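You operate a simulated robot arm through the tools that you are given. There is no shell and no other tool. Be economical: measure what you need, move in short steps, check, and stop when the job is done.

The job below is to be done with a simulated two-armed robot. You get a single attempt, and the scene is never put back.

## Task
Put the steel jug on the grey small tray. Screw the cap back on the syrup jug. Take the carton labelled "peas" from the dining table and leave it on the pink plate. Close the cream door of the dresser. Press the barometer glass two times. Push the rack drawer shut. Put the cream bowl in the sink. Put the blue starter jar in the blue mixing bowl. Any order will do. Set down upright: steel jug, blue starter jar.

It is judged by the outcome, as a careful person would: the job done as asked, and still so three seconds after it is handed in. It fails if anything else is knocked over, pushed out of place, dropped, spilled or broken. Lids that push on must go on centred and level and be pressed home; caps that screw on are set level and turned clockwise until they are tight.

## Robot
Two 7-joint arms with two-finger parallel grippers on one trunk, on a base that drives. Base frame: it is fixed to the floor where the robot stands at the start and does not move with it; the origin is under the middle of the robot, x ahead of it, y to its left, z up. Lengths are in cm, angles in rad, forces in N, time in s.
The left shoulder is at the start at [5, 17.7, 110.4], the right one opposite. Places, roughly: barometer glass [140, 540, 120]; blue mixing bowl (16x16x8 cm) [-340, -90, 50]; blue starter jar [-450, -250, 50]; cream bowl (15x15x7 cm) [-410, -90, 50]; cream door of the dresser [140, 220, 40]; green carton, pink carton [75, 125, 75]; pink plate (23x23x3 cm) [120, 130, 80]; rack drawer [-160, 250, 50]; sink [-220, -280, 80]; small tray (20x34x5 cm) [70, 50, 80]; steel jug (16x9x13 cm) [80, 20, 80]. Payload 3.43 kg a hand.
Tool frame (each hand has its own): the origin (TCP) lies between the finger pads and is the grasp point; the fingertips stand 3.4 cm ahead of it; z points along the fingers, y is the line along which they close. The gripper opens to 12.8 cm. The fingers are 2.4 cm wide and 1.2 cm thick; the gripper's body (4.8 by 13 cm) begins 9.6 cm behind the TCP.
Orientation is told as [roll, pitch, yaw] about the base's x, y, z axes, in that order, counted from this pose: with the fingers straight down and closing along the base's y, the tool's x points along the base's -x, its y along +y and its z along -z.

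## Interface
- The arms move only by the tool step_arm. It takes "left_motion", "right_motion" or both (then of equal length, played together; a hand with none holds still); each is a list of rows, each a list of 3 entries, a list of its own where there are three numbers: the shift along the tool's x, y, z in cm, then the turn, a rotation vector about the tool's x, y, z in rad, then the finger opening in cm, from 0 to 12.8. In form: [[[dx, dy, dz], [rx, ry, rz], grip], ...]. A call has 1 to 8 rows; each row is the pose to reach, as a shift and turn from the pose commanded when the call began, along the tool's axes at that moment. A row lasts 0.2 s, in which the tool goes at most 5 cm and 0.15 rad; a call with a longer step from one row to the next is refused whole, and so is a gripper value outside its range. Where a pose cannot be reached the arm comes as near as it can. A force on the tool above 40 N (or 10 N above the force at the start of the call, whichever is more), or a blocked arm, ends the call early, and 0.2 s more pass. The fingers move at their own pace (about 10.8 cm/s each) and stop on an object; they squeeze with about 31 N. The grip force told is the motor's: it shows also when the fingers shut on nothing. Time passes only in rows, and 0.2 s behind the last, so rows that repeat a pose let the fingers close. The reply holds the time, the measured pose of the TCP, the force on the tool along the base axes, the opening and the grip force, in the units named above and with some noise, with the torque about the TCP (base axes, N m) and any sound that the robot's microphone picked up.
- Cameras (640 x 400 px; columns grow to the right, rows downward): "scene" is now at [16, 0.81, 127.65]; the picture's right is [0.11, -0.99, 0.00], its down [-0.47, -0.05, -0.88] and it looks along [0.87, 0.09, -0.48] (base axes); focal length 274 px, centre (320, 200). "left" rides on the left gripper at [7.6, 1.1, -16] in its tool frame; the picture's right is [-0.15, 0.99, 0.00], its down [-0.88, -0.13, -0.46] and it looks along [-0.45, -0.07, 0.89] (tool axes); focal length 234 px, centre (320, 200). "right" rides on the right gripper at [7.6, -1.1, -16] in its tool frame; the picture's right is [0.15, 0.99, 0.00], its down [-0.88, 0.13, -0.46] and it looks along [-0.45, 0.07, 0.89] (tool axes); focal length 234 px, centre (320, 200). There is no depth. A picture from a camera that has moved, and an enlarged one, comes with that camera's place and axes in the base frame and with its lens.
- camera(camera): a new picture of that camera. No time passes.
- slide_trunk(by): slides the trunk up (or, below 0, down) by that many cm; the arms and the scene camera ride with it, the base frame stays. It gives what a move gives, with no picture.
- roll_base(legs): drives the robot by 1 to 6 legs, each [ahead, turn to the left] in cm and rad, along the robot's own axes; the way and the turn of a leg run together, so that a leg with both is an arc; at most 150 cm and 3.142 rad a leg. The arms and the cameras ride along, it lands a little off, and it stops where it bumps. It gives what a move gives.
- turn_head(pan, tilt): turns the head with the scene camera to pan (to the left, within 1.396 rad either way) and tilt (down, from -0.506 to 1.204), counted from straight ahead of the robot. It gives what a move gives.
- close_up(camera, box): a new picture of the part [left, top, right, bottom] of that camera's present view, enlarged. No time passes.
- close_job(): hands the job in; it is judged then, once.

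Go step by step. Nothing tells you exact positions but the pictures and the camera data: compare them with the known pose of the tool, close in by small moves and look again before you grip or let go. The budget is 186 turns and 166 pictures, counting those below and the enlarged ones. Unless the task says otherwise, let go and move clear before handing in.

The tools are called after "Call:" by a JSON object that holds its "api" and its "payload". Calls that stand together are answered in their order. step_arm: Moves the arms, as the interface text tells. Its arguments: {"type":"object","properties":{"left_motion":{"type":"array"},"right_motion":{"type":"array"}},"required":[]} The other tools are called the same way: slide_trunk (by) slides the trunk up or down; roll_base (legs) drives the base; turn_head (pan, tilt) turns the head that bears the scene camera; camera (camera) takes a picture; close_up (camera, box) takes an enlarged picture of a part of a camera's view; close_job () hands the job in.

At the start:

```text
time: 0.0
left_eef_pos: [40.84, 16.7, 109.07]
left_tool_rot: [-0.002, 0.002, -0.002]
left_contact_force: [0.4, -0.6, 0.5]
left_wrist_torque: [0.02, 0.01, -0.01]
left_finger_gap: 12.79
left_grip_force: 0.1
right_eef_pos: [51.55, -27.93, 103.78]
right_tool_rot: [0.0, 0.0, -0.006]
right_contact_force: [0.5, 0.2, -0.1]
right_wrist_torque: [0.02, 0.02, -0.02]
right_finger_gap: 12.81
right_grip_force: 0.0
trunk travel left (down, up): [-27.5, 12.6]
robot x, y, heading: [-0.06, -0.46, -0.001]
head pan, tilt: [0.106, 0.496]
```

scene: 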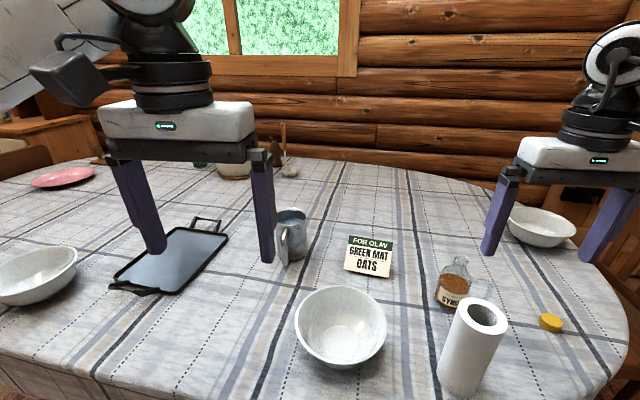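
right: 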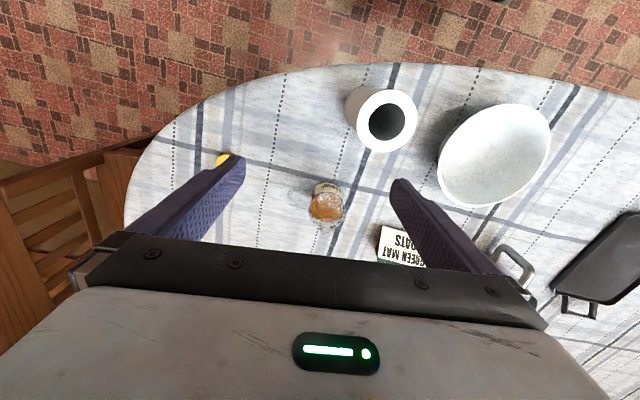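
left: 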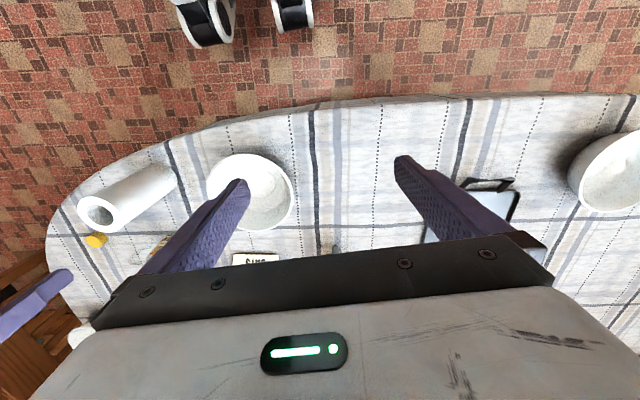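

The table holds the steel jug, the tray, the syrup jug and its yellow cap to the right. I take closer looks before starting with the steel jug.

Call:
{"api": "close_up", "payload": {"camera": "scene", "box": [100, 180, 340, 330]}}

Call:
{"api": "close_up", "payload": {"camera": "scene", "box": [400, 220, 600, 345]}}

Call:
{"api": "close_up", "payload": {"camera": "scene", "box": [0, 100, 320, 300]}}

```text
2.67 times, centred on (220, 255) of scene
camera zoom: at [16.0, 0.81, 127.65], right [0.11, -0.99, 0.0], down [-0.47, -0.05, -0.88], along [0.87, 0.09, -0.48], focal length 730 px, centre (587, 53)
```

zoom: 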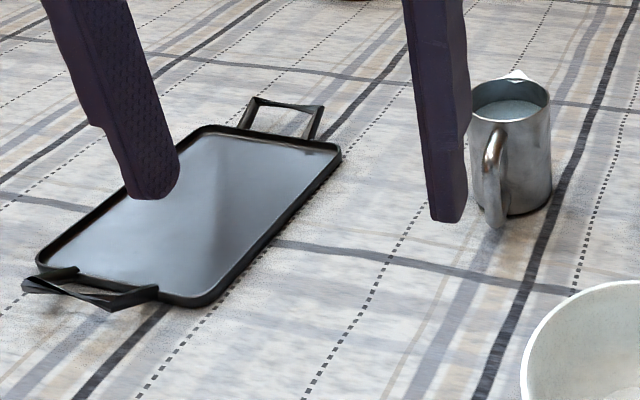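

```text
3.20 times, centred on (500, 282) of scene
camera zoom: at [16.0, 0.81, 127.65], right [0.11, -0.99, 0.0], down [-0.47, -0.05, -0.88], along [0.87, 0.09, -0.48], focal length 876 px, centre (-256, -64)
```

zoom: 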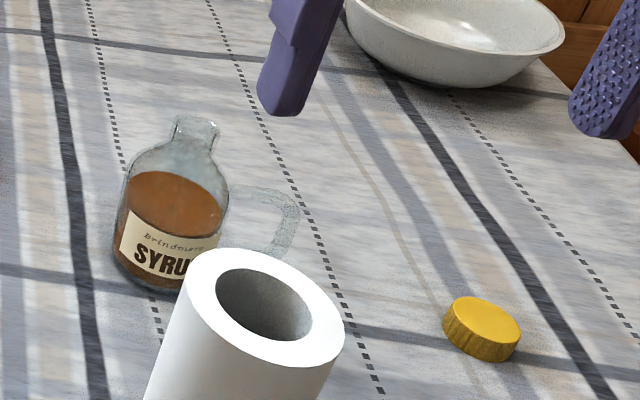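

```text
2.00 times, centred on (160, 200) of scene
camera zoom: at [16.0, 0.81, 127.65], right [0.11, -0.99, 0.0], down [-0.47, -0.05, -0.88], along [0.87, 0.09, -0.48], focal length 548 px, centre (640, 200)
```

zoom: 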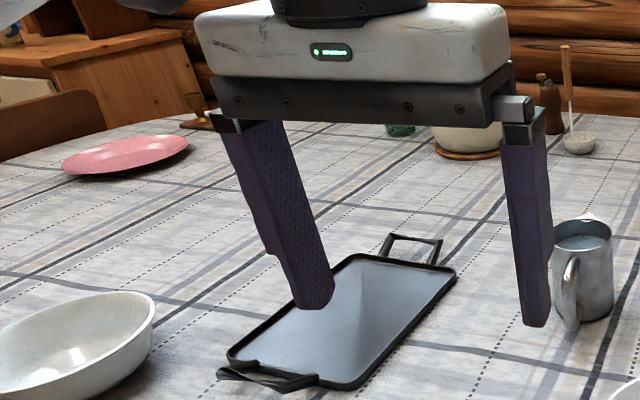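

Table top is at about z=73.5, jug at about [80, 15.6], tray centre about [73, 49]. I look down to see how far I can drive forward.

Call:
{"api": "turn_head", "payload": {"pan": 0, "tilt": 1.2}}

Call:
{"api": "camera", "payload": {"camera": "scene"}}

```text
time: 1.1
left_eef_pos: [40.81, 16.73, 109.08]
left_tool_rot: [-0.002, 0.002, -0.005]
left_contact_force: [0.6, -0.7, 0.0]
left_wrist_torque: [0.05, -0.01, 0.0]
left_finger_gap: 12.81
left_grip_force: 0.0
right_eef_pos: [51.76, -27.9, 103.7]
right_tool_rot: [-0.001, 0.0, -0.004]
right_contact_force: [0.4, -0.2, -0.5]
right_wrist_torque: [0.03, -0.03, 0.01]
right_finger_gap: 12.81
right_grip_force: 0.1
trunk travel left (down, up): [-27.5, 12.6]
robot x, y, heading: [0.16, -0.12, -0.002]
head pan, tilt: [0.0, 1.201]
```

```text
159 pictures are left
camera scene: at [12.53, -0.15, 122.26], right [0.0, -1.0, 0.0], down [-0.93, 0.0, -0.36], along [0.36, 0.0, -0.93], focal length 274 px, centre (320, 200)
```

scene: 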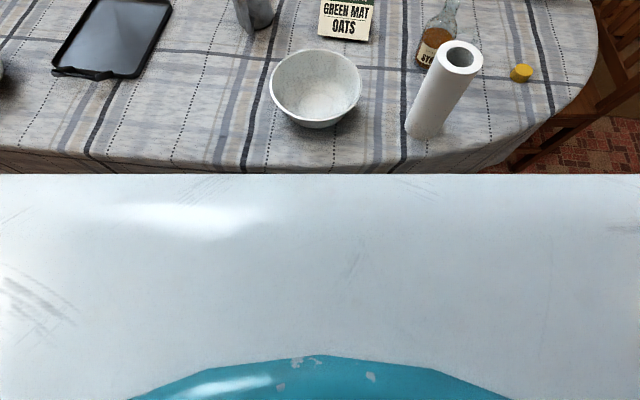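

The chest plate hides the table edge. I drive ahead a little at a time to learn the limit.

Call:
{"api": "roll_base", "payload": {"legs": [[12, 0]]}}

Call:
{"api": "camera", "payload": {"camera": "left"}}

```text
time: 2.3
left_eef_pos: [52.83, 16.74, 108.93]
left_tool_rot: [0.0, 0.002, -0.004]
left_contact_force: [0.1, -0.3, -0.5]
left_wrist_torque: [0.02, 0.01, 0.0]
left_finger_gap: 12.82
left_grip_force: 0.0
right_eef_pos: [63.78, -27.94, 103.63]
right_tool_rot: [-0.001, -0.001, -0.003]
right_contact_force: [-0.2, -0.3, -0.3]
right_wrist_torque: [0.04, 0.06, -0.01]
right_finger_gap: 12.77
right_grip_force: 0.0
trunk travel left (down, up): [-27.5, 12.6]
robot x, y, heading: [12.27, 0.2, 0.001]
head pan, tilt: [0.0, 1.201]
```

```text
158 pictures are left
camera left: at [45.23, 17.96, 125.02], right [0.15, 0.99, 0.0], down [0.88, -0.13, 0.45], along [0.45, -0.07, -0.89], focal length 234 px, centre (320, 200)
```

left: 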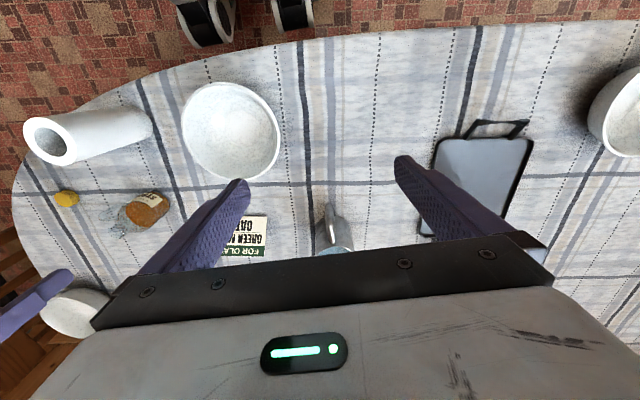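

Call:
{"api": "roll_base", "payload": {"legs": [[10, 0]]}}

```text
time: 3.5
left_eef_pos: [62.57, 16.61, 109.07]
left_tool_rot: [0.0, 0.003, -0.005]
left_contact_force: [-0.1, -0.2, -0.3]
left_wrist_torque: [0.01, 0.07, -0.04]
left_finger_gap: 12.8
left_grip_force: 0.1
right_eef_pos: [73.55, -27.89, 103.68]
right_tool_rot: [0.002, -0.001, -0.003]
right_contact_force: [0.6, -0.3, 0.5]
right_wrist_torque: [-0.01, 0.03, 0.01]
right_finger_gap: 12.8
right_grip_force: 0.1
trunk travel left (down, up): [-27.5, 12.6]
robot x, y, heading: [21.7, 0.07, -0.0]
head pan, tilt: [0.0, 1.201]
```

Call:
{"api": "roll_base", "payload": {"legs": [[7, 0]]}}

Call:
{"api": "turn_head", "payload": {"pan": 0.35, "tilt": 0.6}}

Call:
{"api": "camera", "payload": {"camera": "scene"}}

Call:
{"api": "camera", "payload": {"camera": "left"}}

```text
time: 4.4
left_eef_pos: [64.08, 16.7, 109.18]
left_tool_rot: [0.001, -0.003, -0.002]
left_contact_force: [0.3, 0.4, -0.2]
left_wrist_torque: [0.0, 0.03, 0.0]
left_finger_gap: 12.8
left_grip_force: 0.1
right_eef_pos: [75.29, -27.8, 103.8]
right_tool_rot: [0.0, -0.002, 0.001]
right_contact_force: [0.4, 0.4, 0.1]
right_wrist_torque: [0.0, -0.03, -0.01]
right_finger_gap: 12.8
right_grip_force: 0.0
trunk travel left (down, up): [-27.5, 12.6]
robot x, y, heading: [23.93, 0.19, 0.002]
head pan, tilt: [0.0, 1.201]
stopped in leg 1: the robot was blocked; the commanded pose is now the measured one
```

```text
time: 5.4
left_eef_pos: [64.03, 16.68, 109.25]
left_tool_rot: [-0.002, -0.001, -0.001]
left_contact_force: [0.1, 0.6, 1.0]
left_wrist_torque: [-0.03, 0.03, -0.05]
left_finger_gap: 12.82
left_grip_force: 0.1
right_eef_pos: [75.15, -27.74, 103.92]
right_tool_rot: [-0.001, -0.002, 0.001]
right_contact_force: [-0.6, -0.6, 0.0]
right_wrist_torque: [0.01, 0.0, 0.0]
right_finger_gap: 12.79
right_grip_force: 0.0
trunk travel left (down, up): [-27.5, 12.6]
robot x, y, heading: [23.86, -0.15, 0.008]
head pan, tilt: [0.351, 0.6]
```

```text
157 pictures are left
camera scene: at [38.56, 2.86, 126.75], right [0.35, -0.94, 0.0], down [-0.53, -0.2, -0.83], along [0.78, 0.29, -0.56], focal length 274 px, centre (320, 200)
```

scene: 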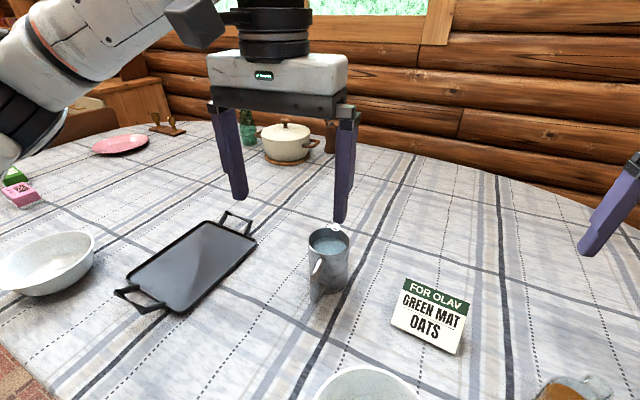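

```text
156 pictures are left
camera left: at [56.37, 17.99, 125.17], right [0.15, 0.99, 0.0], down [0.88, -0.13, 0.46], along [0.45, -0.07, -0.89], focal length 234 px, centre (320, 200)
```

left: 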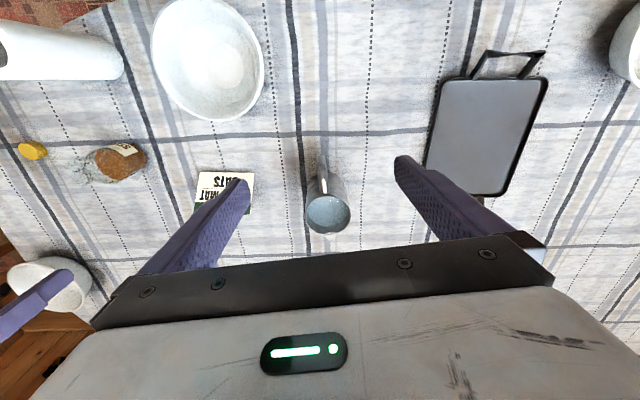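

Driving stops at x≈24 (under-table block). The jug stands at about [79.3, 16], the tray centre about [72.8, 50]; I bring the left hand above the jug.

Call:
{"api": "step_arm", "payload": {"left_motion": [[[-5, -0.3, 0], [0, 0, 0], 12.8], [[-10, -0.6, 0], [0, 0, 0], 12.8], [[-15.3, -0.7, 0], [0, 0, 0], 12.8], [[-15.3, -0.7, 5], [0, 0, 0], 12.8], [[-15.3, -0.7, 10], [0, 0, 0], 12.8], [[-15.3, -0.7, 14], [0, 0, 0], 12.8], [[-15.3, -0.7, 14], [0, 0, 0], 12.8]]}}

Call:
{"api": "camera", "payload": {"camera": "left"}}

Call:
{"api": "camera", "payload": {"camera": "scene"}}

```text
refused: row 3 steps farther than a row can; nothing moved
```

```text
155 pictures are left
camera left: at [56.37, 17.99, 125.17], right [0.15, 0.99, 0.0], down [0.88, -0.13, 0.46], along [0.45, -0.07, -0.89], focal length 234 px, centre (320, 200)
```

left: 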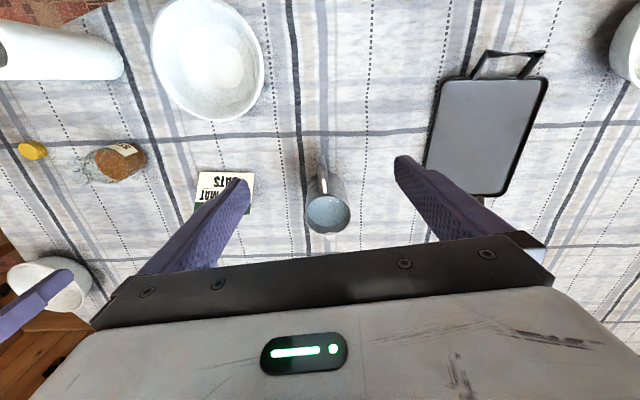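

```text
154 pictures are left
camera scene: at [38.56, 2.86, 126.75], right [0.35, -0.94, 0.0], down [-0.53, -0.2, -0.83], along [0.78, 0.29, -0.56], focal length 274 px, centre (320, 200)
```

scene: 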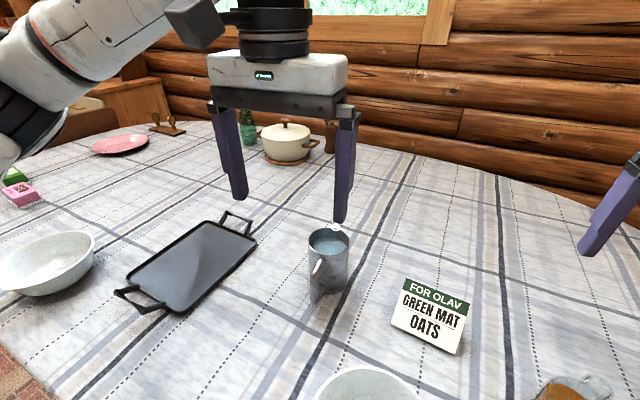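

That step was too long; I repeat with smaller ones.

Call:
{"api": "step_arm", "payload": {"left_motion": [[[-4, -0.2, 0], [0, 0, 0], 12.8], [[-8, -0.4, 0], [0, 0, 0], 12.8], [[-12, -0.6, 0], [0, 0, 0], 12.8], [[-15.3, -0.7, 3], [0, 0, 0], 12.8], [[-15.3, -0.7, 7], [0, 0, 0], 12.8], [[-15.3, -0.7, 11], [0, 0, 0], 12.8], [[-15.3, -0.7, 14], [0, 0, 0], 12.8]]}}

Call:
{"api": "camera", "payload": {"camera": "left"}}

Call:
{"api": "camera", "payload": {"camera": "scene"}}

```text
time: 7.0
left_eef_pos: [79.32, 16.15, 95.2]
left_tool_rot: [0.0, -0.003, 0.0]
left_contact_force: [-0.3, 0.2, 0.3]
left_wrist_torque: [0.0, -0.03, -0.01]
left_finger_gap: 12.83
left_grip_force: 0.1
right_eef_pos: [75.16, -27.8, 103.82]
right_tool_rot: [-0.001, -0.002, 0.001]
right_contact_force: [-0.2, 0.2, 0.8]
right_wrist_torque: [-0.03, -0.02, 0.02]
right_finger_gap: 12.8
right_grip_force: 0.0
trunk travel left (down, up): [-27.5, 12.6]
robot x, y, heading: [23.69, -0.15, 0.002]
head pan, tilt: [0.351, 0.6]
```

```text
153 pictures are left
camera left: at [71.61, 17.38, 111.1], right [0.15, 0.99, 0.0], down [0.88, -0.13, 0.46], along [0.45, -0.07, -0.89], focal length 234 px, centre (320, 200)
```

left: 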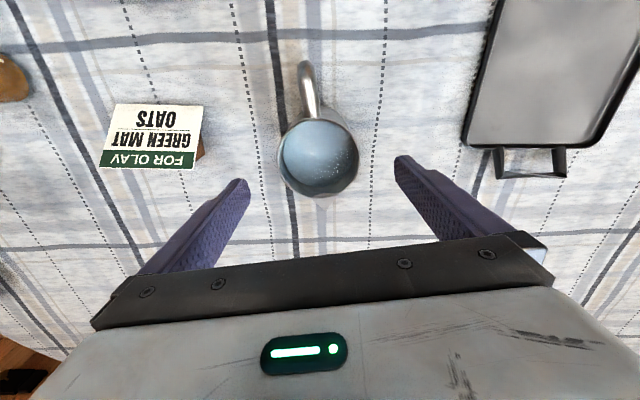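

```text
152 pictures are left
camera scene: at [38.53, 2.88, 126.77], right [0.35, -0.94, 0.0], down [-0.53, -0.2, -0.83], along [0.78, 0.29, -0.56], focal length 274 px, centre (320, 200)
```

scene: 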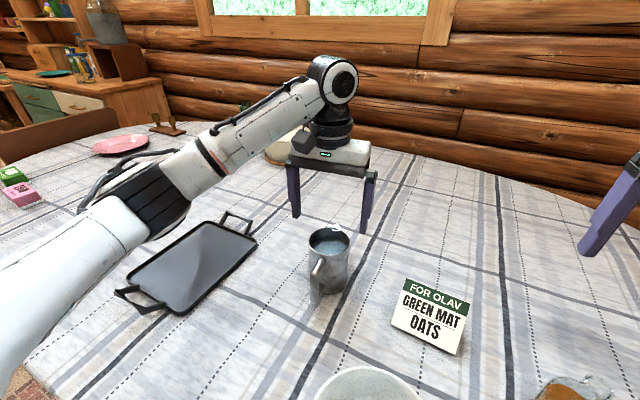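

The jug is centred beneath the open fingers. I lower and close.

Call:
{"api": "step_arm", "payload": {"left_motion": [[[0.2, 0, 4], [0, 0, 0], 12.8], [[0.2, 0, 8], [0, 0, 0], 12.8], [[0.2, 0, 12], [0, 0, 0], 12.8], [[0.2, 0, 14.5], [0, 0, 0], 12.8], [[0.2, 0, 14.5], [0, 0, 0], 10], [[0.2, 0, 14.5], [0, 0, 0], 8], [[0.2, 0, 14.5], [0, 0, 0], 7], [[0.2, 0, 14.5], [0, 0, 0], 7]]}}

Call:
{"api": "camera", "payload": {"camera": "scene"}}

```text
time: 8.8
left_eef_pos: [79.17, 16.16, 80.7]
left_tool_rot: [0.001, -0.004, -0.001]
left_contact_force: [1.1, -3.3, -0.2]
left_wrist_torque: [0.05, -0.06, -0.01]
left_finger_gap: 8.74
left_grip_force: 30.7
right_eef_pos: [75.14, -27.84, 103.82]
right_tool_rot: [0.0, -0.004, -0.001]
right_contact_force: [-0.8, 0.2, 1.2]
right_wrist_torque: [0.0, 0.02, 0.0]
right_finger_gap: 12.78
right_grip_force: 0.0
trunk travel left (down, up): [-27.5, 12.6]
robot x, y, heading: [23.51, -0.23, 0.001]
head pan, tilt: [0.351, 0.6]
```

```text
151 pictures are left
camera scene: at [38.51, 2.87, 126.77], right [0.35, -0.94, 0.0], down [-0.53, -0.2, -0.83], along [0.78, 0.29, -0.56], focal length 274 px, centre (320, 200)
```

scene: 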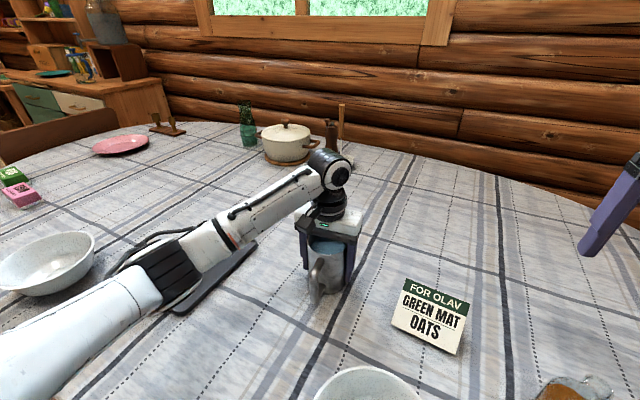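

Call:
{"api": "step_arm", "payload": {"left_motion": [[[0, 0, -1], [0, 0, 0], 7], [[0, 0, -3], [0, 0, 0], 7], [[0, 0, -5], [0, 0, 0], 7], [[0, 0, -7], [0, 0, 0], 7], [[0.6, 2, -7.5], [0, 0, 0], 7], [[1.5, 5, -7.5], [0, 0, 0], 7], [[2.5, 8, -7.5], [0, 0, 0], 7], [[3, 10, -7.5], [0, 0, 0], 7]]}}

Call:
{"api": "camera", "payload": {"camera": "scene"}}

```text
time: 10.6
left_eef_pos: [76.24, 26.01, 88.41]
left_tool_rot: [0.0, -0.003, -0.003]
left_contact_force: [0.2, -0.8, -6.5]
left_wrist_torque: [0.02, -0.09, 0.0]
left_finger_gap: 8.74
left_grip_force: 30.7
right_eef_pos: [75.09, -27.76, 103.78]
right_tool_rot: [0.001, -0.003, -0.002]
right_contact_force: [-0.4, 0.5, -0.8]
right_wrist_torque: [-0.02, -0.01, 0.01]
right_finger_gap: 12.8
right_grip_force: 0.0
trunk travel left (down, up): [-27.5, 12.6]
robot x, y, heading: [23.68, -0.16, -0.002]
head pan, tilt: [0.351, 0.6]
```

```text
150 pictures are left
camera scene: at [38.52, 2.9, 126.77], right [0.35, -0.94, 0.0], down [-0.53, -0.2, -0.83], along [0.78, 0.29, -0.56], focal length 274 px, centre (320, 200)
```

scene: 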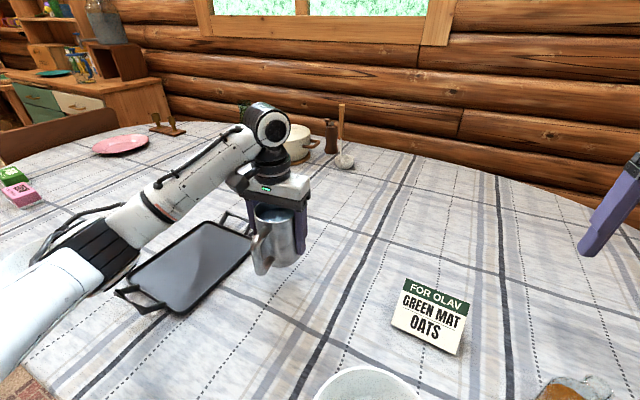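

The jug is lifted level; I carry it over the tray.

Call:
{"api": "step_arm", "payload": {"left_motion": [[[0.5, 2.5, 0], [0, 0, 0], 7], [[1.1, 5.5, 0], [0, 0, 0], 7], [[1.7, 8.5, 0], [0, 0, 0], 7], [[2.4, 11.5, 0], [0, 0, 0], 7], [[3, 14.5, 0], [0, 0, 0], 7], [[3.6, 17.5, 0], [0, 0, 0], 7], [[4.2, 20.5, 0], [0, 0, 0], 7], [[4.5, 22, 0], [0, 0, 0], 7]]}}

Call:
{"api": "camera", "payload": {"camera": "scene"}}

Call:
{"api": "camera", "payload": {"camera": "left"}}

```text
time: 12.4
left_eef_pos: [71.74, 48.07, 88.18]
left_tool_rot: [0.001, -0.004, 0.0]
left_contact_force: [-0.2, 0.3, -7.4]
left_wrist_torque: [-0.02, -0.1, 0.01]
left_finger_gap: 8.75
left_grip_force: 31.1
right_eef_pos: [75.1, -27.81, 103.89]
right_tool_rot: [0.001, -0.004, 0.0]
right_contact_force: [-0.6, -0.2, 0.2]
right_wrist_torque: [0.0, 0.0, 0.0]
right_finger_gap: 12.81
right_grip_force: 0.1
trunk travel left (down, up): [-27.5, 12.6]
robot x, y, heading: [23.77, -0.4, -0.003]
head pan, tilt: [0.351, 0.6]
```

```text
149 pictures are left
camera scene: at [38.51, 2.91, 126.77], right [0.35, -0.94, 0.0], down [-0.53, -0.2, -0.83], along [0.78, 0.29, -0.56], focal length 274 px, centre (320, 200)
```

scene: 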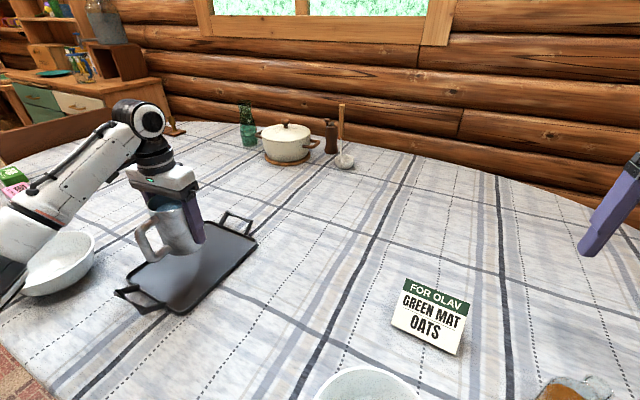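

```text
148 pictures are left
camera left: at [64.0, 49.41, 104.14], right [0.15, 0.99, 0.0], down [0.88, -0.13, 0.46], along [0.45, -0.07, -0.89], focal length 234 px, centre (320, 200)
```

left: 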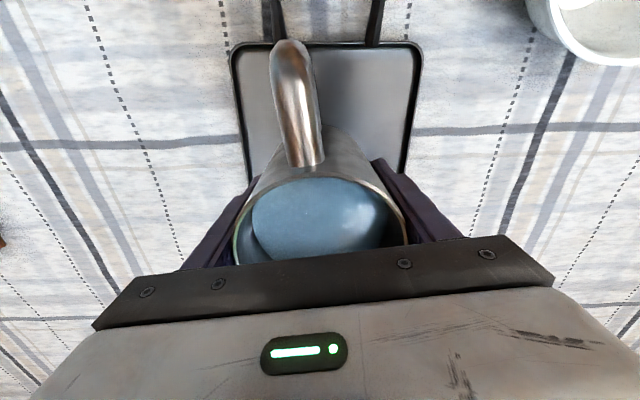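

The jug is over the tray with margin. I lower it slowly.

Call:
{"api": "step_arm", "payload": {"left_motion": [[[0, 0.7, 2], [0, 0, 0], 7], [[0, 0.7, 4], [0, 0, 0], 7], [[0, 0.7, 5], [0, 0, 0], 7], [[0, 0.7, 5.6], [0, 0, 0], 7], [[0, 0.7, 6.0], [0, 0, 0], 7]]}}

```text
time: 13.6
left_eef_pos: [71.79, 48.77, 82.31]
left_tool_rot: [-0.001, -0.004, -0.002]
left_contact_force: [-0.2, -0.3, -7.1]
left_wrist_torque: [0.01, -0.08, -0.02]
left_finger_gap: 8.73
left_grip_force: 31.3
right_eef_pos: [75.05, -27.73, 103.88]
right_tool_rot: [-0.001, -0.006, -0.001]
right_contact_force: [-0.8, -0.2, -0.7]
right_wrist_torque: [-0.03, 0.01, 0.0]
right_finger_gap: 12.8
right_grip_force: 0.1
trunk travel left (down, up): [-27.5, 12.6]
robot x, y, heading: [23.78, 0.07, 0.004]
head pan, tilt: [0.351, 0.6]
```

Call:
{"api": "step_arm", "payload": {"left_motion": [[[0, 0, 0.3], [0, 0, 0], 7], [[0, 0, 0.6], [0, 0, 0], 7], [[0, 0, 0.8], [0, 0, 0], 7]]}}

Call:
{"api": "close_up", "payload": {"camera": "scene", "box": [80, 150, 280, 325]}}

```text
time: 14.4
left_eef_pos: [71.87, 48.76, 81.47]
left_tool_rot: [0.001, -0.004, -0.003]
left_contact_force: [0.5, 0.4, -7.7]
left_wrist_torque: [-0.03, -0.07, 0.01]
left_finger_gap: 8.75
left_grip_force: 31.0
right_eef_pos: [75.1, -27.72, 103.81]
right_tool_rot: [0.0, -0.006, 0.0]
right_contact_force: [-0.1, -0.6, 0.1]
right_wrist_torque: [0.0, 0.0, -0.01]
right_finger_gap: 12.82
right_grip_force: 0.1
trunk travel left (down, up): [-27.5, 12.6]
robot x, y, heading: [23.48, -0.16, 0.001]
head pan, tilt: [0.351, 0.6]
```

```text
2.29 times, centred on (180, 238) of scene
camera zoom: at [38.51, 2.92, 126.77], right [0.35, -0.94, 0.0], down [-0.53, -0.2, -0.83], along [0.78, 0.29, -0.56], focal length 626 px, centre (640, 114)
```

zoom: 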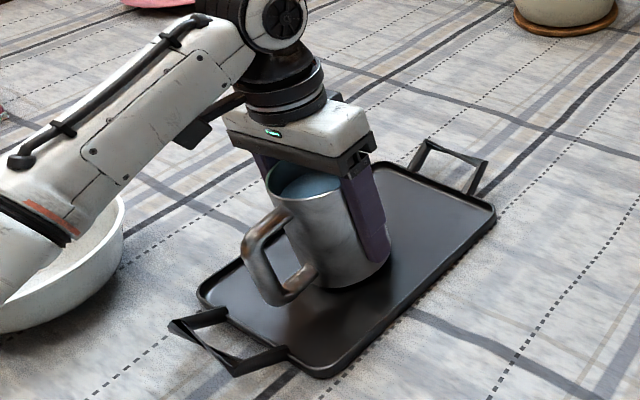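

Almost down; I continue until it takes the weight.

Call:
{"api": "step_arm", "payload": {"left_motion": [[[0, 0, 0.2], [0, 0, 0], 7], [[0, 0, 0.4], [0, 0, 0], 7], [[0, 0, 0.5], [0, 0, 0], 7]]}}

```text
time: 15.2
left_eef_pos: [71.8, 48.83, 81.17]
left_tool_rot: [0.001, -0.004, -0.002]
left_contact_force: [-2.8, -1.2, 3.6]
left_wrist_torque: [0.3, 0.34, 0.15]
left_finger_gap: 8.75
left_grip_force: 30.6
right_eef_pos: [75.06, -27.83, 103.9]
right_tool_rot: [0.0, -0.004, 0.0]
right_contact_force: [-0.3, 0.3, 0.1]
right_wrist_torque: [-0.01, -0.03, -0.01]
right_finger_gap: 12.81
right_grip_force: 0.0
trunk travel left (down, up): [-27.5, 12.6]
robot x, y, heading: [23.68, 0.02, 0.009]
head pan, tilt: [0.351, 0.6]
```

It rests on the tray. I open and rise straight up.

Call:
{"api": "step_arm", "payload": {"left_motion": [[[0, 0, 0], [0, 0, 0], 10], [[0, 0, 0], [0, 0, 0], 12.6], [[0, 0, -3], [0, 0, 0], 12.8], [[0, 0, -7], [0, 0, 0], 12.8], [[0, 0, -11], [0, 0, 0], 12.8], [[0, 0, -15], [0, 0, 0], 12.8], [[0, 0, -19], [0, 0, 0], 12.8], [[0, 0, -23], [0, 0, 0], 12.8]]}}

Call:
{"api": "turn_head", "payload": {"pan": -0.6, "tilt": 0.8}}

Call:
{"api": "camera", "payload": {"camera": "scene"}}

Call:
{"api": "camera", "payload": {"camera": "right"}}

Call:
{"api": "camera", "payload": {"camera": "left"}}

```text
time: 17.0
left_eef_pos: [71.95, 48.63, 103.98]
left_tool_rot: [-0.001, -0.005, -0.004]
left_contact_force: [1.2, -0.1, -0.2]
left_wrist_torque: [-0.01, -0.01, 0.01]
left_finger_gap: 12.79
left_grip_force: 0.1
right_eef_pos: [75.06, -27.68, 103.86]
right_tool_rot: [-0.001, -0.005, 0.001]
right_contact_force: [-0.7, 0.1, -0.2]
right_wrist_torque: [0.0, 0.03, -0.03]
right_finger_gap: 12.78
right_grip_force: 0.0
trunk travel left (down, up): [-27.5, 12.6]
robot x, y, heading: [24.03, 0.14, 0.003]
head pan, tilt: [0.351, 0.6]
```

```text
time: 18.2
left_eef_pos: [71.94, 48.66, 103.92]
left_tool_rot: [0.0, -0.004, -0.001]
left_contact_force: [0.5, 0.0, -0.9]
left_wrist_torque: [0.0, -0.01, 0.02]
left_finger_gap: 12.82
left_grip_force: 0.0
right_eef_pos: [75.19, -27.57, 103.88]
right_tool_rot: [-0.001, -0.004, 0.0]
right_contact_force: [0.5, 0.7, -0.8]
right_wrist_torque: [-0.02, 0.01, -0.01]
right_finger_gap: 12.82
right_grip_force: 0.1
trunk travel left (down, up): [-27.5, 12.6]
robot x, y, heading: [23.42, -0.19, -0.0]
head pan, tilt: [-0.6, 0.799]
```

```text
146 pictures are left
camera scene: at [36.89, -4.68, 125.08], right [-0.56, -0.83, 0.0], down [-0.59, 0.4, -0.7], along [0.58, -0.39, -0.71], focal length 274 px, centre (320, 200)
```

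scene: 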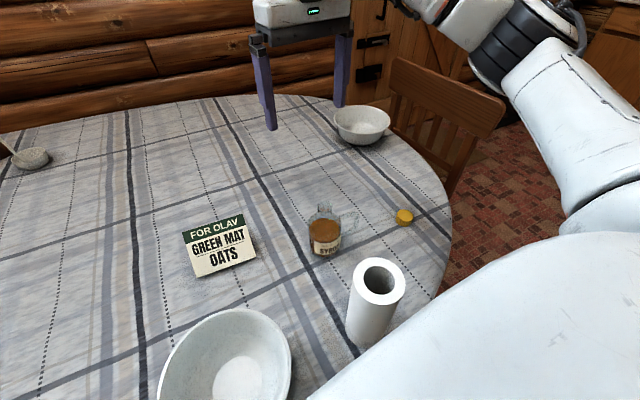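

```text
145 pictures are left
camera right: at [67.45, -28.71, 119.86], right [-0.15, 0.99, 0.0], down [0.88, 0.13, 0.46], along [0.45, 0.07, -0.89], focal length 234 px, centre (320, 200)
```

right: 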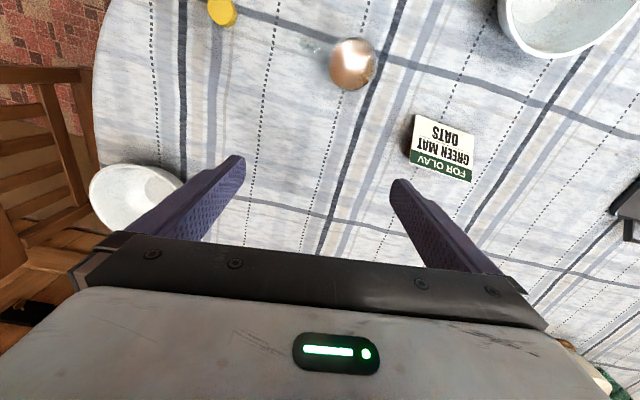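

```text
144 pictures are left
camera left: at [64.2, 49.88, 119.82], right [0.15, 0.99, 0.0], down [0.88, -0.13, 0.46], along [0.45, -0.07, -0.89], focal length 234 px, centre (320, 200)
```

left: 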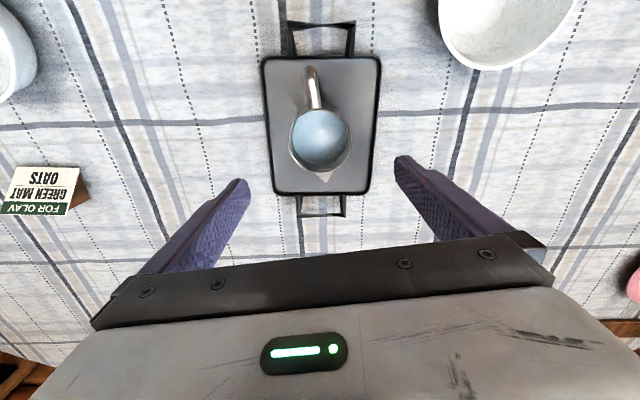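

The jug sits well on the tray. Next the yellow cap at about [61, -45.5]; I move the right hand above it, pre-turned anticlockwise to leave room for tightening.

Call:
{"api": "step_arm", "payload": {"right_motion": [[[2, -2.56, 0], [0, 0, -0.14], 12.8], [[4, -5.1, 0], [0, 0, -0.28], 12.8], [[6, -7.7, 0], [0, 0, -0.42], 12.8], [[8, -10.2, 1], [0, 0, -0.56], 10], [[10, -12.8, 3], [0, 0, -0.7], 9], [[12, -15.4, 5], [0, 0, -0.84], 8], [[14, -17.9, 8], [0, 0, -0.98], 8], [[14, -17.9, 11], [0, 0, -1.05], 8]]}}

Call:
{"api": "camera", "payload": {"camera": "scene"}}

Call:
{"api": "camera", "payload": {"camera": "right"}}

```text
time: 20.0
left_eef_pos: [71.82, 48.64, 103.92]
left_tool_rot: [-0.001, -0.003, -0.002]
left_contact_force: [0.4, 0.7, 0.4]
left_wrist_torque: [0.0, 0.02, 0.0]
left_finger_gap: 12.81
left_grip_force: 0.1
right_eef_pos: [54.52, -29.98, 97.85]
right_tool_rot: [-0.011, 0.003, 0.955]
right_contact_force: [0.6, -0.1, 0.0]
right_wrist_torque: [0.01, 0.0, 0.0]
right_finger_gap: 8.02
right_grip_force: 0.0
right hand out of reach, approached as far as the arm can: row 4, 5, 6, 7, 8
trunk travel left (down, up): [-27.5, 12.6]
robot x, y, heading: [23.39, 0.04, 0.003]
head pan, tilt: [-0.6, 0.799]
```

```text
143 pictures are left
camera scene: at [36.89, -4.69, 125.08], right [-0.56, -0.83, 0.0], down [-0.59, 0.4, -0.7], along [0.58, -0.39, -0.71], focal length 274 px, centre (320, 200)
```

scene: 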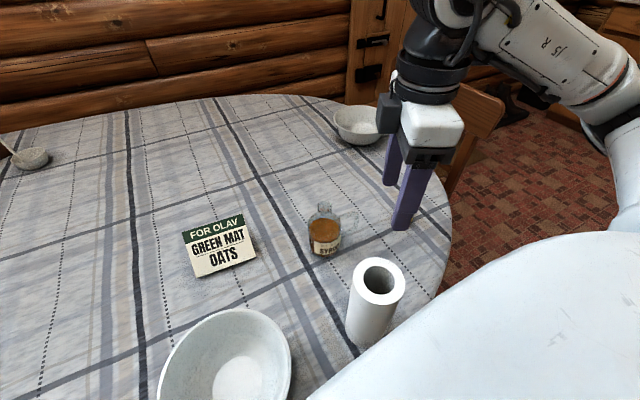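

```text
142 pictures are left
camera right: at [50.93, -36.49, 113.98], right [-0.89, 0.45, -0.01], down [0.4, 0.8, 0.45], along [0.21, 0.4, -0.89], focal length 234 px, centre (320, 200)
```

right: 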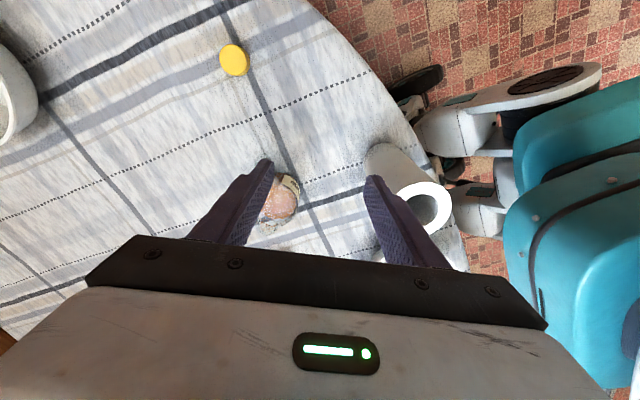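

The pose was out of reach to that side, so I raise the hand, unturn it somewhat, back off a little and turn the base to the right to face the cap and syrup.

Call:
{"api": "step_arm", "payload": {"right_motion": [[[0, 0, -3], [0, 0, 0.14], 8], [[0, 0, -6], [0, 0, 0.28], 8], [[0, 0, -8], [0, 0, 0.42], 8], [[0, 0, -8], [0, 0, 0.56], 8], [[0, 0, -8], [0, 0, 0.7], 8], [[0, 0, -8], [0, 0, 0.84], 8], [[0, 0, -8], [0, 0, 0.95], 8]]}}

Call:
{"api": "roll_base", "payload": {"legs": [[-3, 0], [0, -0.5]]}}

Call:
{"api": "turn_head", "payload": {"pan": -0.2, "tilt": 0.8}}

Call:
{"api": "camera", "payload": {"camera": "scene"}}

Call:
{"api": "camera", "payload": {"camera": "right"}}

```text
time: 21.6
left_eef_pos: [71.92, 48.6, 103.94]
left_tool_rot: [0.0, -0.004, -0.001]
left_contact_force: [0.0, 0.8, -0.2]
left_wrist_torque: [0.01, 0.02, -0.01]
left_finger_gap: 12.81
left_grip_force: 0.0
right_eef_pos: [54.42, -30.3, 105.86]
right_tool_rot: [-0.009, -0.006, 0.003]
right_contact_force: [0.1, -0.1, 0.0]
right_wrist_torque: [0.03, 0.02, 0.0]
right_finger_gap: 8.03
right_grip_force: 0.1
trunk travel left (down, up): [-27.5, 12.6]
robot x, y, heading: [23.66, 0.04, 0.005]
head pan, tilt: [-0.6, 0.799]
```

```text
time: 23.2
left_eef_pos: [77.14, 38.48, 103.77]
left_tool_rot: [0.001, 0.0, -0.2]
left_contact_force: [-0.6, -0.3, 0.2]
left_wrist_torque: [0.04, 0.03, 0.0]
left_finger_gap: 12.81
left_grip_force: 0.1
right_eef_pos: [44.84, -35.51, 105.74]
right_tool_rot: [-0.01, -0.003, -0.192]
right_contact_force: [0.0, -1.2, 0.5]
right_wrist_torque: [0.03, -0.01, 0.01]
right_finger_gap: 7.99
right_grip_force: 0.1
trunk travel left (down, up): [-27.5, 12.6]
robot x, y, heading: [20.06, 0.45, -0.185]
head pan, tilt: [-0.6, 0.799]
stopped in leg 2: the robot was blocked; the commanded pose is now the measured one
```

```text
time: 24.1
left_eef_pos: [77.11, 38.58, 103.94]
left_tool_rot: [0.0, 0.0, -0.199]
left_contact_force: [0.1, 0.0, -0.3]
left_wrist_torque: [-0.01, 0.01, 0.03]
left_finger_gap: 12.81
left_grip_force: 0.0
right_eef_pos: [44.87, -35.48, 105.71]
right_tool_rot: [-0.008, -0.004, -0.189]
right_contact_force: [0.1, 0.1, 0.1]
right_wrist_torque: [-0.05, 0.0, -0.02]
right_finger_gap: 7.99
right_grip_force: 0.1
trunk travel left (down, up): [-27.5, 12.6]
robot x, y, heading: [20.07, 0.31, -0.189]
head pan, tilt: [-0.201, 0.799]
```

```text
141 pictures are left
camera scene: at [34.38, -4.25, 125.05], right [-0.38, -0.93, 0.0], down [-0.66, 0.27, -0.7], along [0.65, -0.26, -0.72], focal length 274 px, centre (320, 200)
```

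scene: 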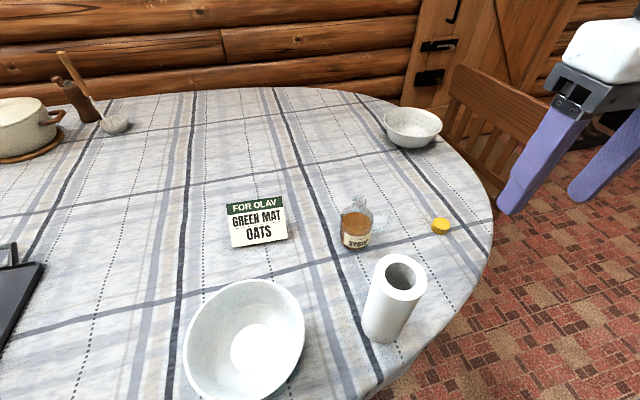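

```text
140 pictures are left
camera right: at [37.18, -34.82, 121.8], right [0.04, 1.0, -0.01], down [0.89, -0.03, 0.46], along [0.46, -0.03, -0.89], focal length 234 px, centre (320, 200)
```

right: 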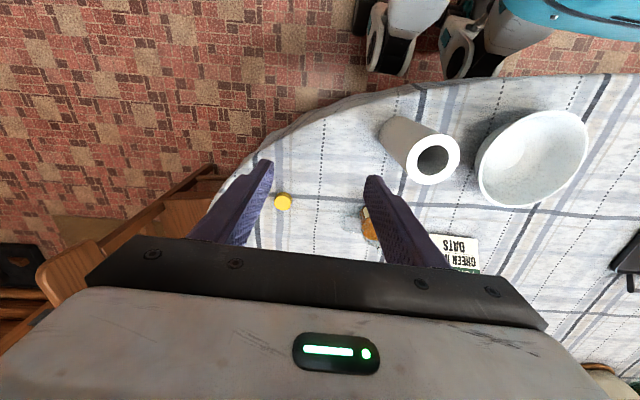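

The base gets blocked when turning here, so I back out and come in again further to the right, facing the cap and syrup straight on.

Call:
{"api": "roll_base", "payload": {"legs": [[-22, 0], [0, -1.5], [29, 0], [0, 1.69]]}}

Call:
{"api": "turn_head", "payload": {"pan": -0.1, "tilt": 0.6}}

Call:
{"api": "camera", "payload": {"camera": "scene"}}

```text
time: 35.2
left_eef_pos: [44.44, 23.53, 103.56]
left_tool_rot: [-0.001, 0.002, -0.03]
left_contact_force: [0.9, -0.6, -0.7]
left_wrist_torque: [0.02, 0.0, 0.04]
left_finger_gap: 12.79
left_grip_force: 0.1
right_eef_pos: [25.15, -54.96, 105.88]
right_tool_rot: [-0.01, -0.003, -0.021]
right_contact_force: [0.0, -0.1, -0.4]
right_wrist_torque: [0.01, 0.02, -0.01]
right_finger_gap: 7.98
right_grip_force: 0.1
trunk travel left (down, up): [-27.5, 12.6]
robot x, y, heading: [-5.16, -24.19, -0.01]
head pan, tilt: [-0.201, 0.799]
```

```text
time: 35.9
left_eef_pos: [44.43, 23.43, 103.63]
left_tool_rot: [-0.001, 0.001, -0.029]
left_contact_force: [-0.2, 0.8, -0.7]
left_wrist_torque: [0.02, -0.01, 0.02]
left_finger_gap: 12.82
left_grip_force: 0.0
right_eef_pos: [25.25, -54.79, 105.84]
right_tool_rot: [-0.008, -0.002, -0.023]
right_contact_force: [-0.5, -0.2, 0.4]
right_wrist_torque: [0.02, -0.03, 0.02]
right_finger_gap: 8.0
right_grip_force: 0.1
trunk travel left (down, up): [-27.5, 12.6]
robot x, y, heading: [-5.06, -23.41, -0.012]
head pan, tilt: [-0.099, 0.6]
```

```text
139 pictures are left
camera scene: at [10.53, -25.15, 126.71], right [-0.12, -0.99, 0.0], down [-0.56, 0.07, -0.82], along [0.82, -0.1, -0.57], focal length 274 px, centre (320, 200)
```

scene: 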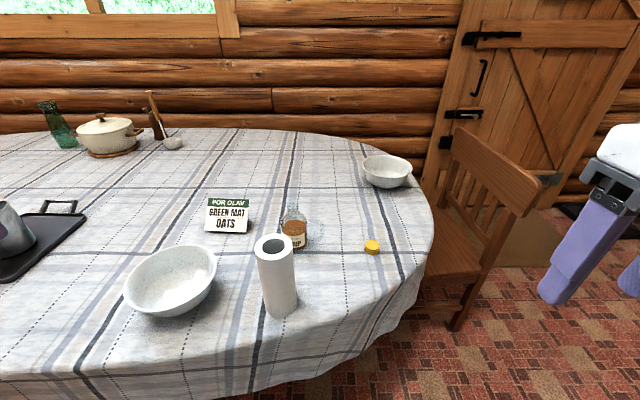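

Call:
{"api": "roll_base", "payload": {"legs": [[19, 0]]}}

Call:
{"api": "camera", "payload": {"camera": "scene"}}

Call:
{"api": "camera", "payload": {"camera": "right"}}

```text
time: 37.5
left_eef_pos: [63.64, 23.3, 103.54]
left_tool_rot: [0.0, 0.004, -0.028]
left_contact_force: [0.9, -0.6, -0.4]
left_wrist_torque: [0.01, -0.01, 0.01]
left_finger_gap: 12.81
left_grip_force: 0.1
right_eef_pos: [44.33, -55.11, 105.66]
right_tool_rot: [-0.009, -0.001, -0.019]
right_contact_force: [1.3, 0.5, -0.7]
right_wrist_torque: [0.01, 0.01, -0.01]
right_finger_gap: 7.98
right_grip_force: 0.1
trunk travel left (down, up): [-27.5, 12.6]
robot x, y, heading: [13.84, -24.35, -0.015]
head pan, tilt: [-0.099, 0.6]
```

```text
138 pictures are left
camera scene: at [29.63, -25.41, 126.7], right [-0.11, -0.99, 0.0], down [-0.56, 0.06, -0.82], along [0.82, -0.09, -0.57], focal length 274 px, centre (320, 200)
```

scene: 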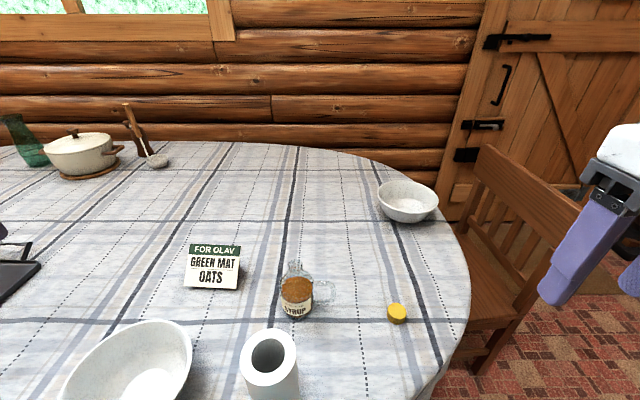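

```text
137 pictures are left
camera right: at [36.71, -55.79, 121.75], right [-0.13, 0.99, -0.01], down [0.88, 0.12, 0.46], along [0.45, 0.05, -0.89], focal length 234 px, centre (320, 200)
```

right: 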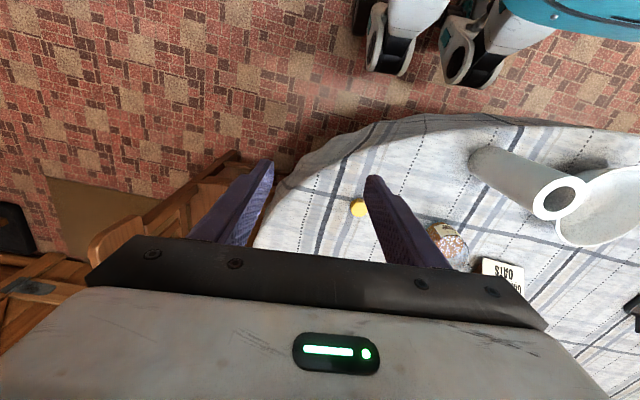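

Cap at [61.4, -45.2], syrup neck at about [66, -24.5, 87]. I move the right hand above the cap, turning anticlockwise.

Call:
{"api": "step_arm", "payload": {"right_motion": [[[-3.5, 2, 0], [0, 0, -0.13], 8], [[-7, 4, 0], [0, 0, -0.26], 8], [[-10.5, 6, 1], [0, 0, -0.39], 8], [[-14, 8, 3], [0, 0, -0.52], 8], [[-17.1, 9.9, 5], [0, 0, -0.65], 8], [[-17.1, 9.9, 9], [0, 0, -0.78], 8], [[-17.1, 9.9, 12], [0, 0, -0.9], 8], [[-17.1, 9.9, 14], [0, 0, -1.0], 8]]}}

Call:
{"api": "camera", "payload": {"camera": "scene"}}

Call:
{"api": "camera", "payload": {"camera": "right"}}

```text
time: 39.3
left_eef_pos: [63.43, 23.13, 103.81]
left_tool_rot: [0.002, 0.0, -0.029]
left_contact_force: [0.4, 0.2, -0.4]
left_wrist_torque: [-0.01, -0.04, -0.01]
left_finger_gap: 12.79
left_grip_force: 0.1
right_eef_pos: [58.0, -46.4, 93.28]
right_tool_rot: [0.012, -0.017, 0.872]
right_contact_force: [-0.3, -1.0, -0.1]
right_wrist_torque: [0.03, 0.02, -0.01]
right_finger_gap: 8.0
right_grip_force: 0.0
right hand out of reach, approached as far as the arm can: row 7, 8
trunk travel left (down, up): [-27.5, 12.6]
robot x, y, heading: [13.71, -24.17, -0.017]
head pan, tilt: [-0.099, 0.6]
```

```text
136 pictures are left
camera scene: at [29.51, -25.53, 126.73], right [-0.11, -0.99, 0.0], down [-0.56, 0.07, -0.83], along [0.82, -0.09, -0.56], focal length 274 px, centre (320, 200)
```

scene: 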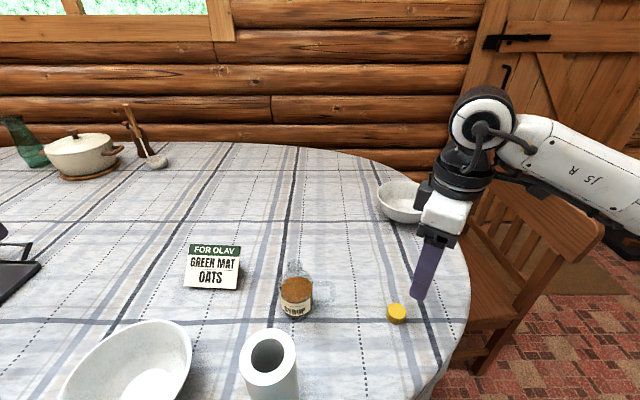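

```text
135 pictures are left
camera right: at [53.95, -53.04, 109.18], right [-0.85, 0.52, 0.01], down [0.47, 0.75, 0.47], along [0.24, 0.4, -0.88], focal length 234 px, centre (320, 200)
```

right: 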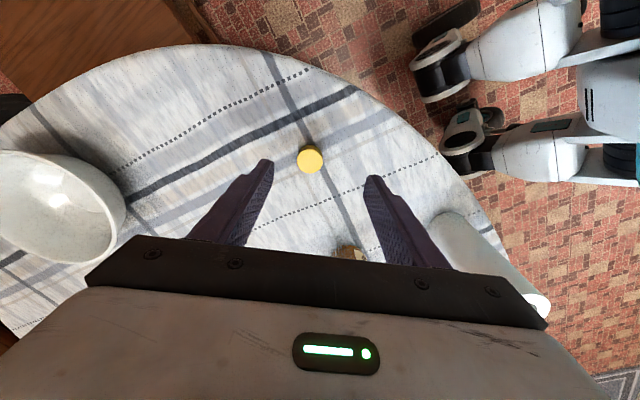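

The wrist's limit lies near yaw 0.85, so I use about 0.6 and centre over the cap.

Call:
{"api": "step_arm", "payload": {"right_motion": [[[0, 0, 0], [0, 0, 0.13], 8], [[-1.6, -0.7, 0], [0, 0, 0.26], 8], [[-3.22, -1.34, 0], [0, 0, 0.27], 8], [[-3.22, -1.34, 4], [0, 0, 0.27], 8], [[-3.22, -1.34, 8], [0, 0, 0.27], 8], [[-3.22, -1.34, 9], [0, 0, 0.27], 8]]}}

Call:
{"api": "camera", "payload": {"camera": "right"}}

Call:
{"api": "close_up", "payload": {"camera": "scene", "box": [260, 220, 500, 370]}}

```text
time: 40.7
left_eef_pos: [63.45, 23.17, 103.54]
left_tool_rot: [0.0, 0.003, -0.027]
left_contact_force: [-1.0, -0.2, 0.6]
left_wrist_torque: [0.01, 0.0, 0.01]
left_finger_gap: 12.79
left_grip_force: 0.0
right_eef_pos: [61.22, -44.44, 84.33]
right_tool_rot: [0.013, -0.009, 0.602]
right_contact_force: [0.6, -0.1, -0.6]
right_wrist_torque: [0.02, 0.04, -0.01]
right_finger_gap: 7.99
right_grip_force: 0.1
trunk travel left (down, up): [-27.5, 12.6]
robot x, y, heading: [13.6, -24.01, -0.018]
head pan, tilt: [-0.099, 0.6]
```

```text
134 pictures are left
camera right: at [55.66, -49.9, 100.24], right [-0.68, 0.73, 0.01], down [0.65, 0.6, 0.47], along [0.33, 0.33, -0.88], focal length 234 px, centre (320, 200)
```

right: 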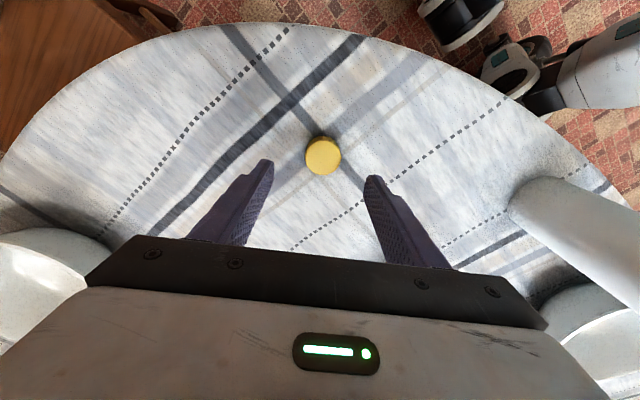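

```text
2.67 times, centred on (380, 295) of scene
camera zoom: at [29.57, -25.41, 126.71], right [-0.11, -0.99, 0.0], down [-0.56, 0.06, -0.83], along [0.82, -0.09, -0.56], focal length 730 px, centre (160, -53)
```

zoom: 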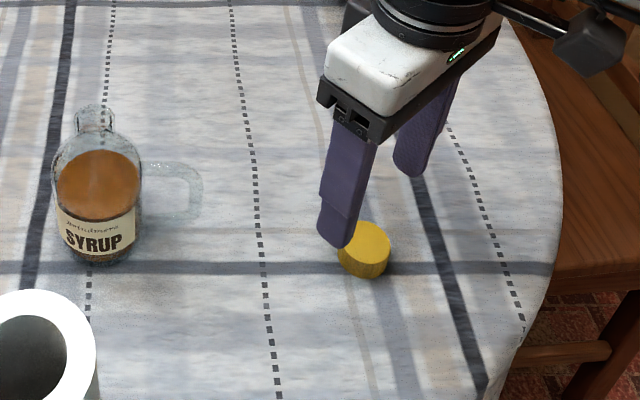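

Call:
{"api": "step_arm", "payload": {"right_motion": [[[0.6, 0.35, 3], [0, 0, 0], 8], [[0.6, 0.35, 5], [0, 0, 0], 8], [[0.6, 0.35, 6.2], [0, 0, 0], 8], [[0.6, 0.35, 6.5], [0, 0, 0], 8]]}}

Call:
{"api": "camera", "payload": {"camera": "right"}}

Call:
{"api": "close_up", "payload": {"camera": "scene", "box": [340, 260, 460, 335]}}

```text
time: 41.8
left_eef_pos: [63.32, 23.26, 103.76]
left_tool_rot: [0.0, -0.001, -0.031]
left_contact_force: [0.4, -0.3, 0.1]
left_wrist_torque: [-0.01, 0.03, -0.02]
left_finger_gap: 12.81
left_grip_force: 0.1
right_eef_pos: [60.52, -44.68, 78.49]
right_tool_rot: [0.007, -0.015, 0.599]
right_contact_force: [-10.2, -1.7, 18.7]
right_wrist_torque: [-0.86, 0.04, -0.38]
right_finger_gap: 7.74
right_grip_force: 0.1
trunk travel left (down, up): [-27.5, 12.6]
robot x, y, heading: [13.71, -23.83, -0.016]
head pan, tilt: [-0.099, 0.6]
stopped in row 4 (right hand): the force on the tool passed its limit (the readings are from after the stop); the commanded pose is now the measured one
```

```text
132 pictures are left
camera right: at [54.83, -49.87, 94.32], right [-0.68, 0.73, 0.0], down [0.65, 0.6, 0.47], along [0.34, 0.32, -0.88], focal length 234 px, centre (320, 200)
```

right: 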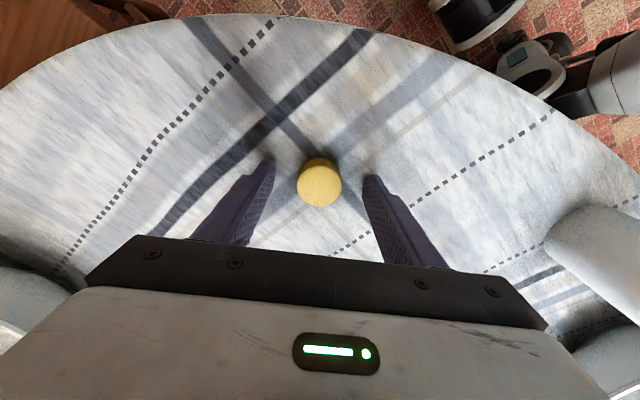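

```text
5.33 times, centred on (400, 298) of scene
camera zoom: at [29.33, -25.38, 126.74], right [-0.11, -0.99, 0.0], down [-0.56, 0.06, -0.83], along [0.82, -0.09, -0.56], focal length 1460 px, centre (-107, -320)
```

zoom: 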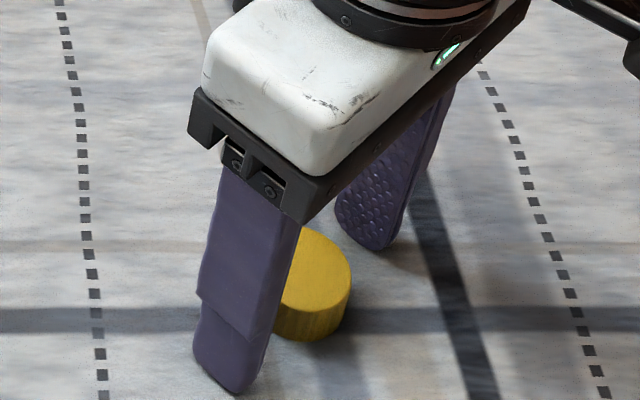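

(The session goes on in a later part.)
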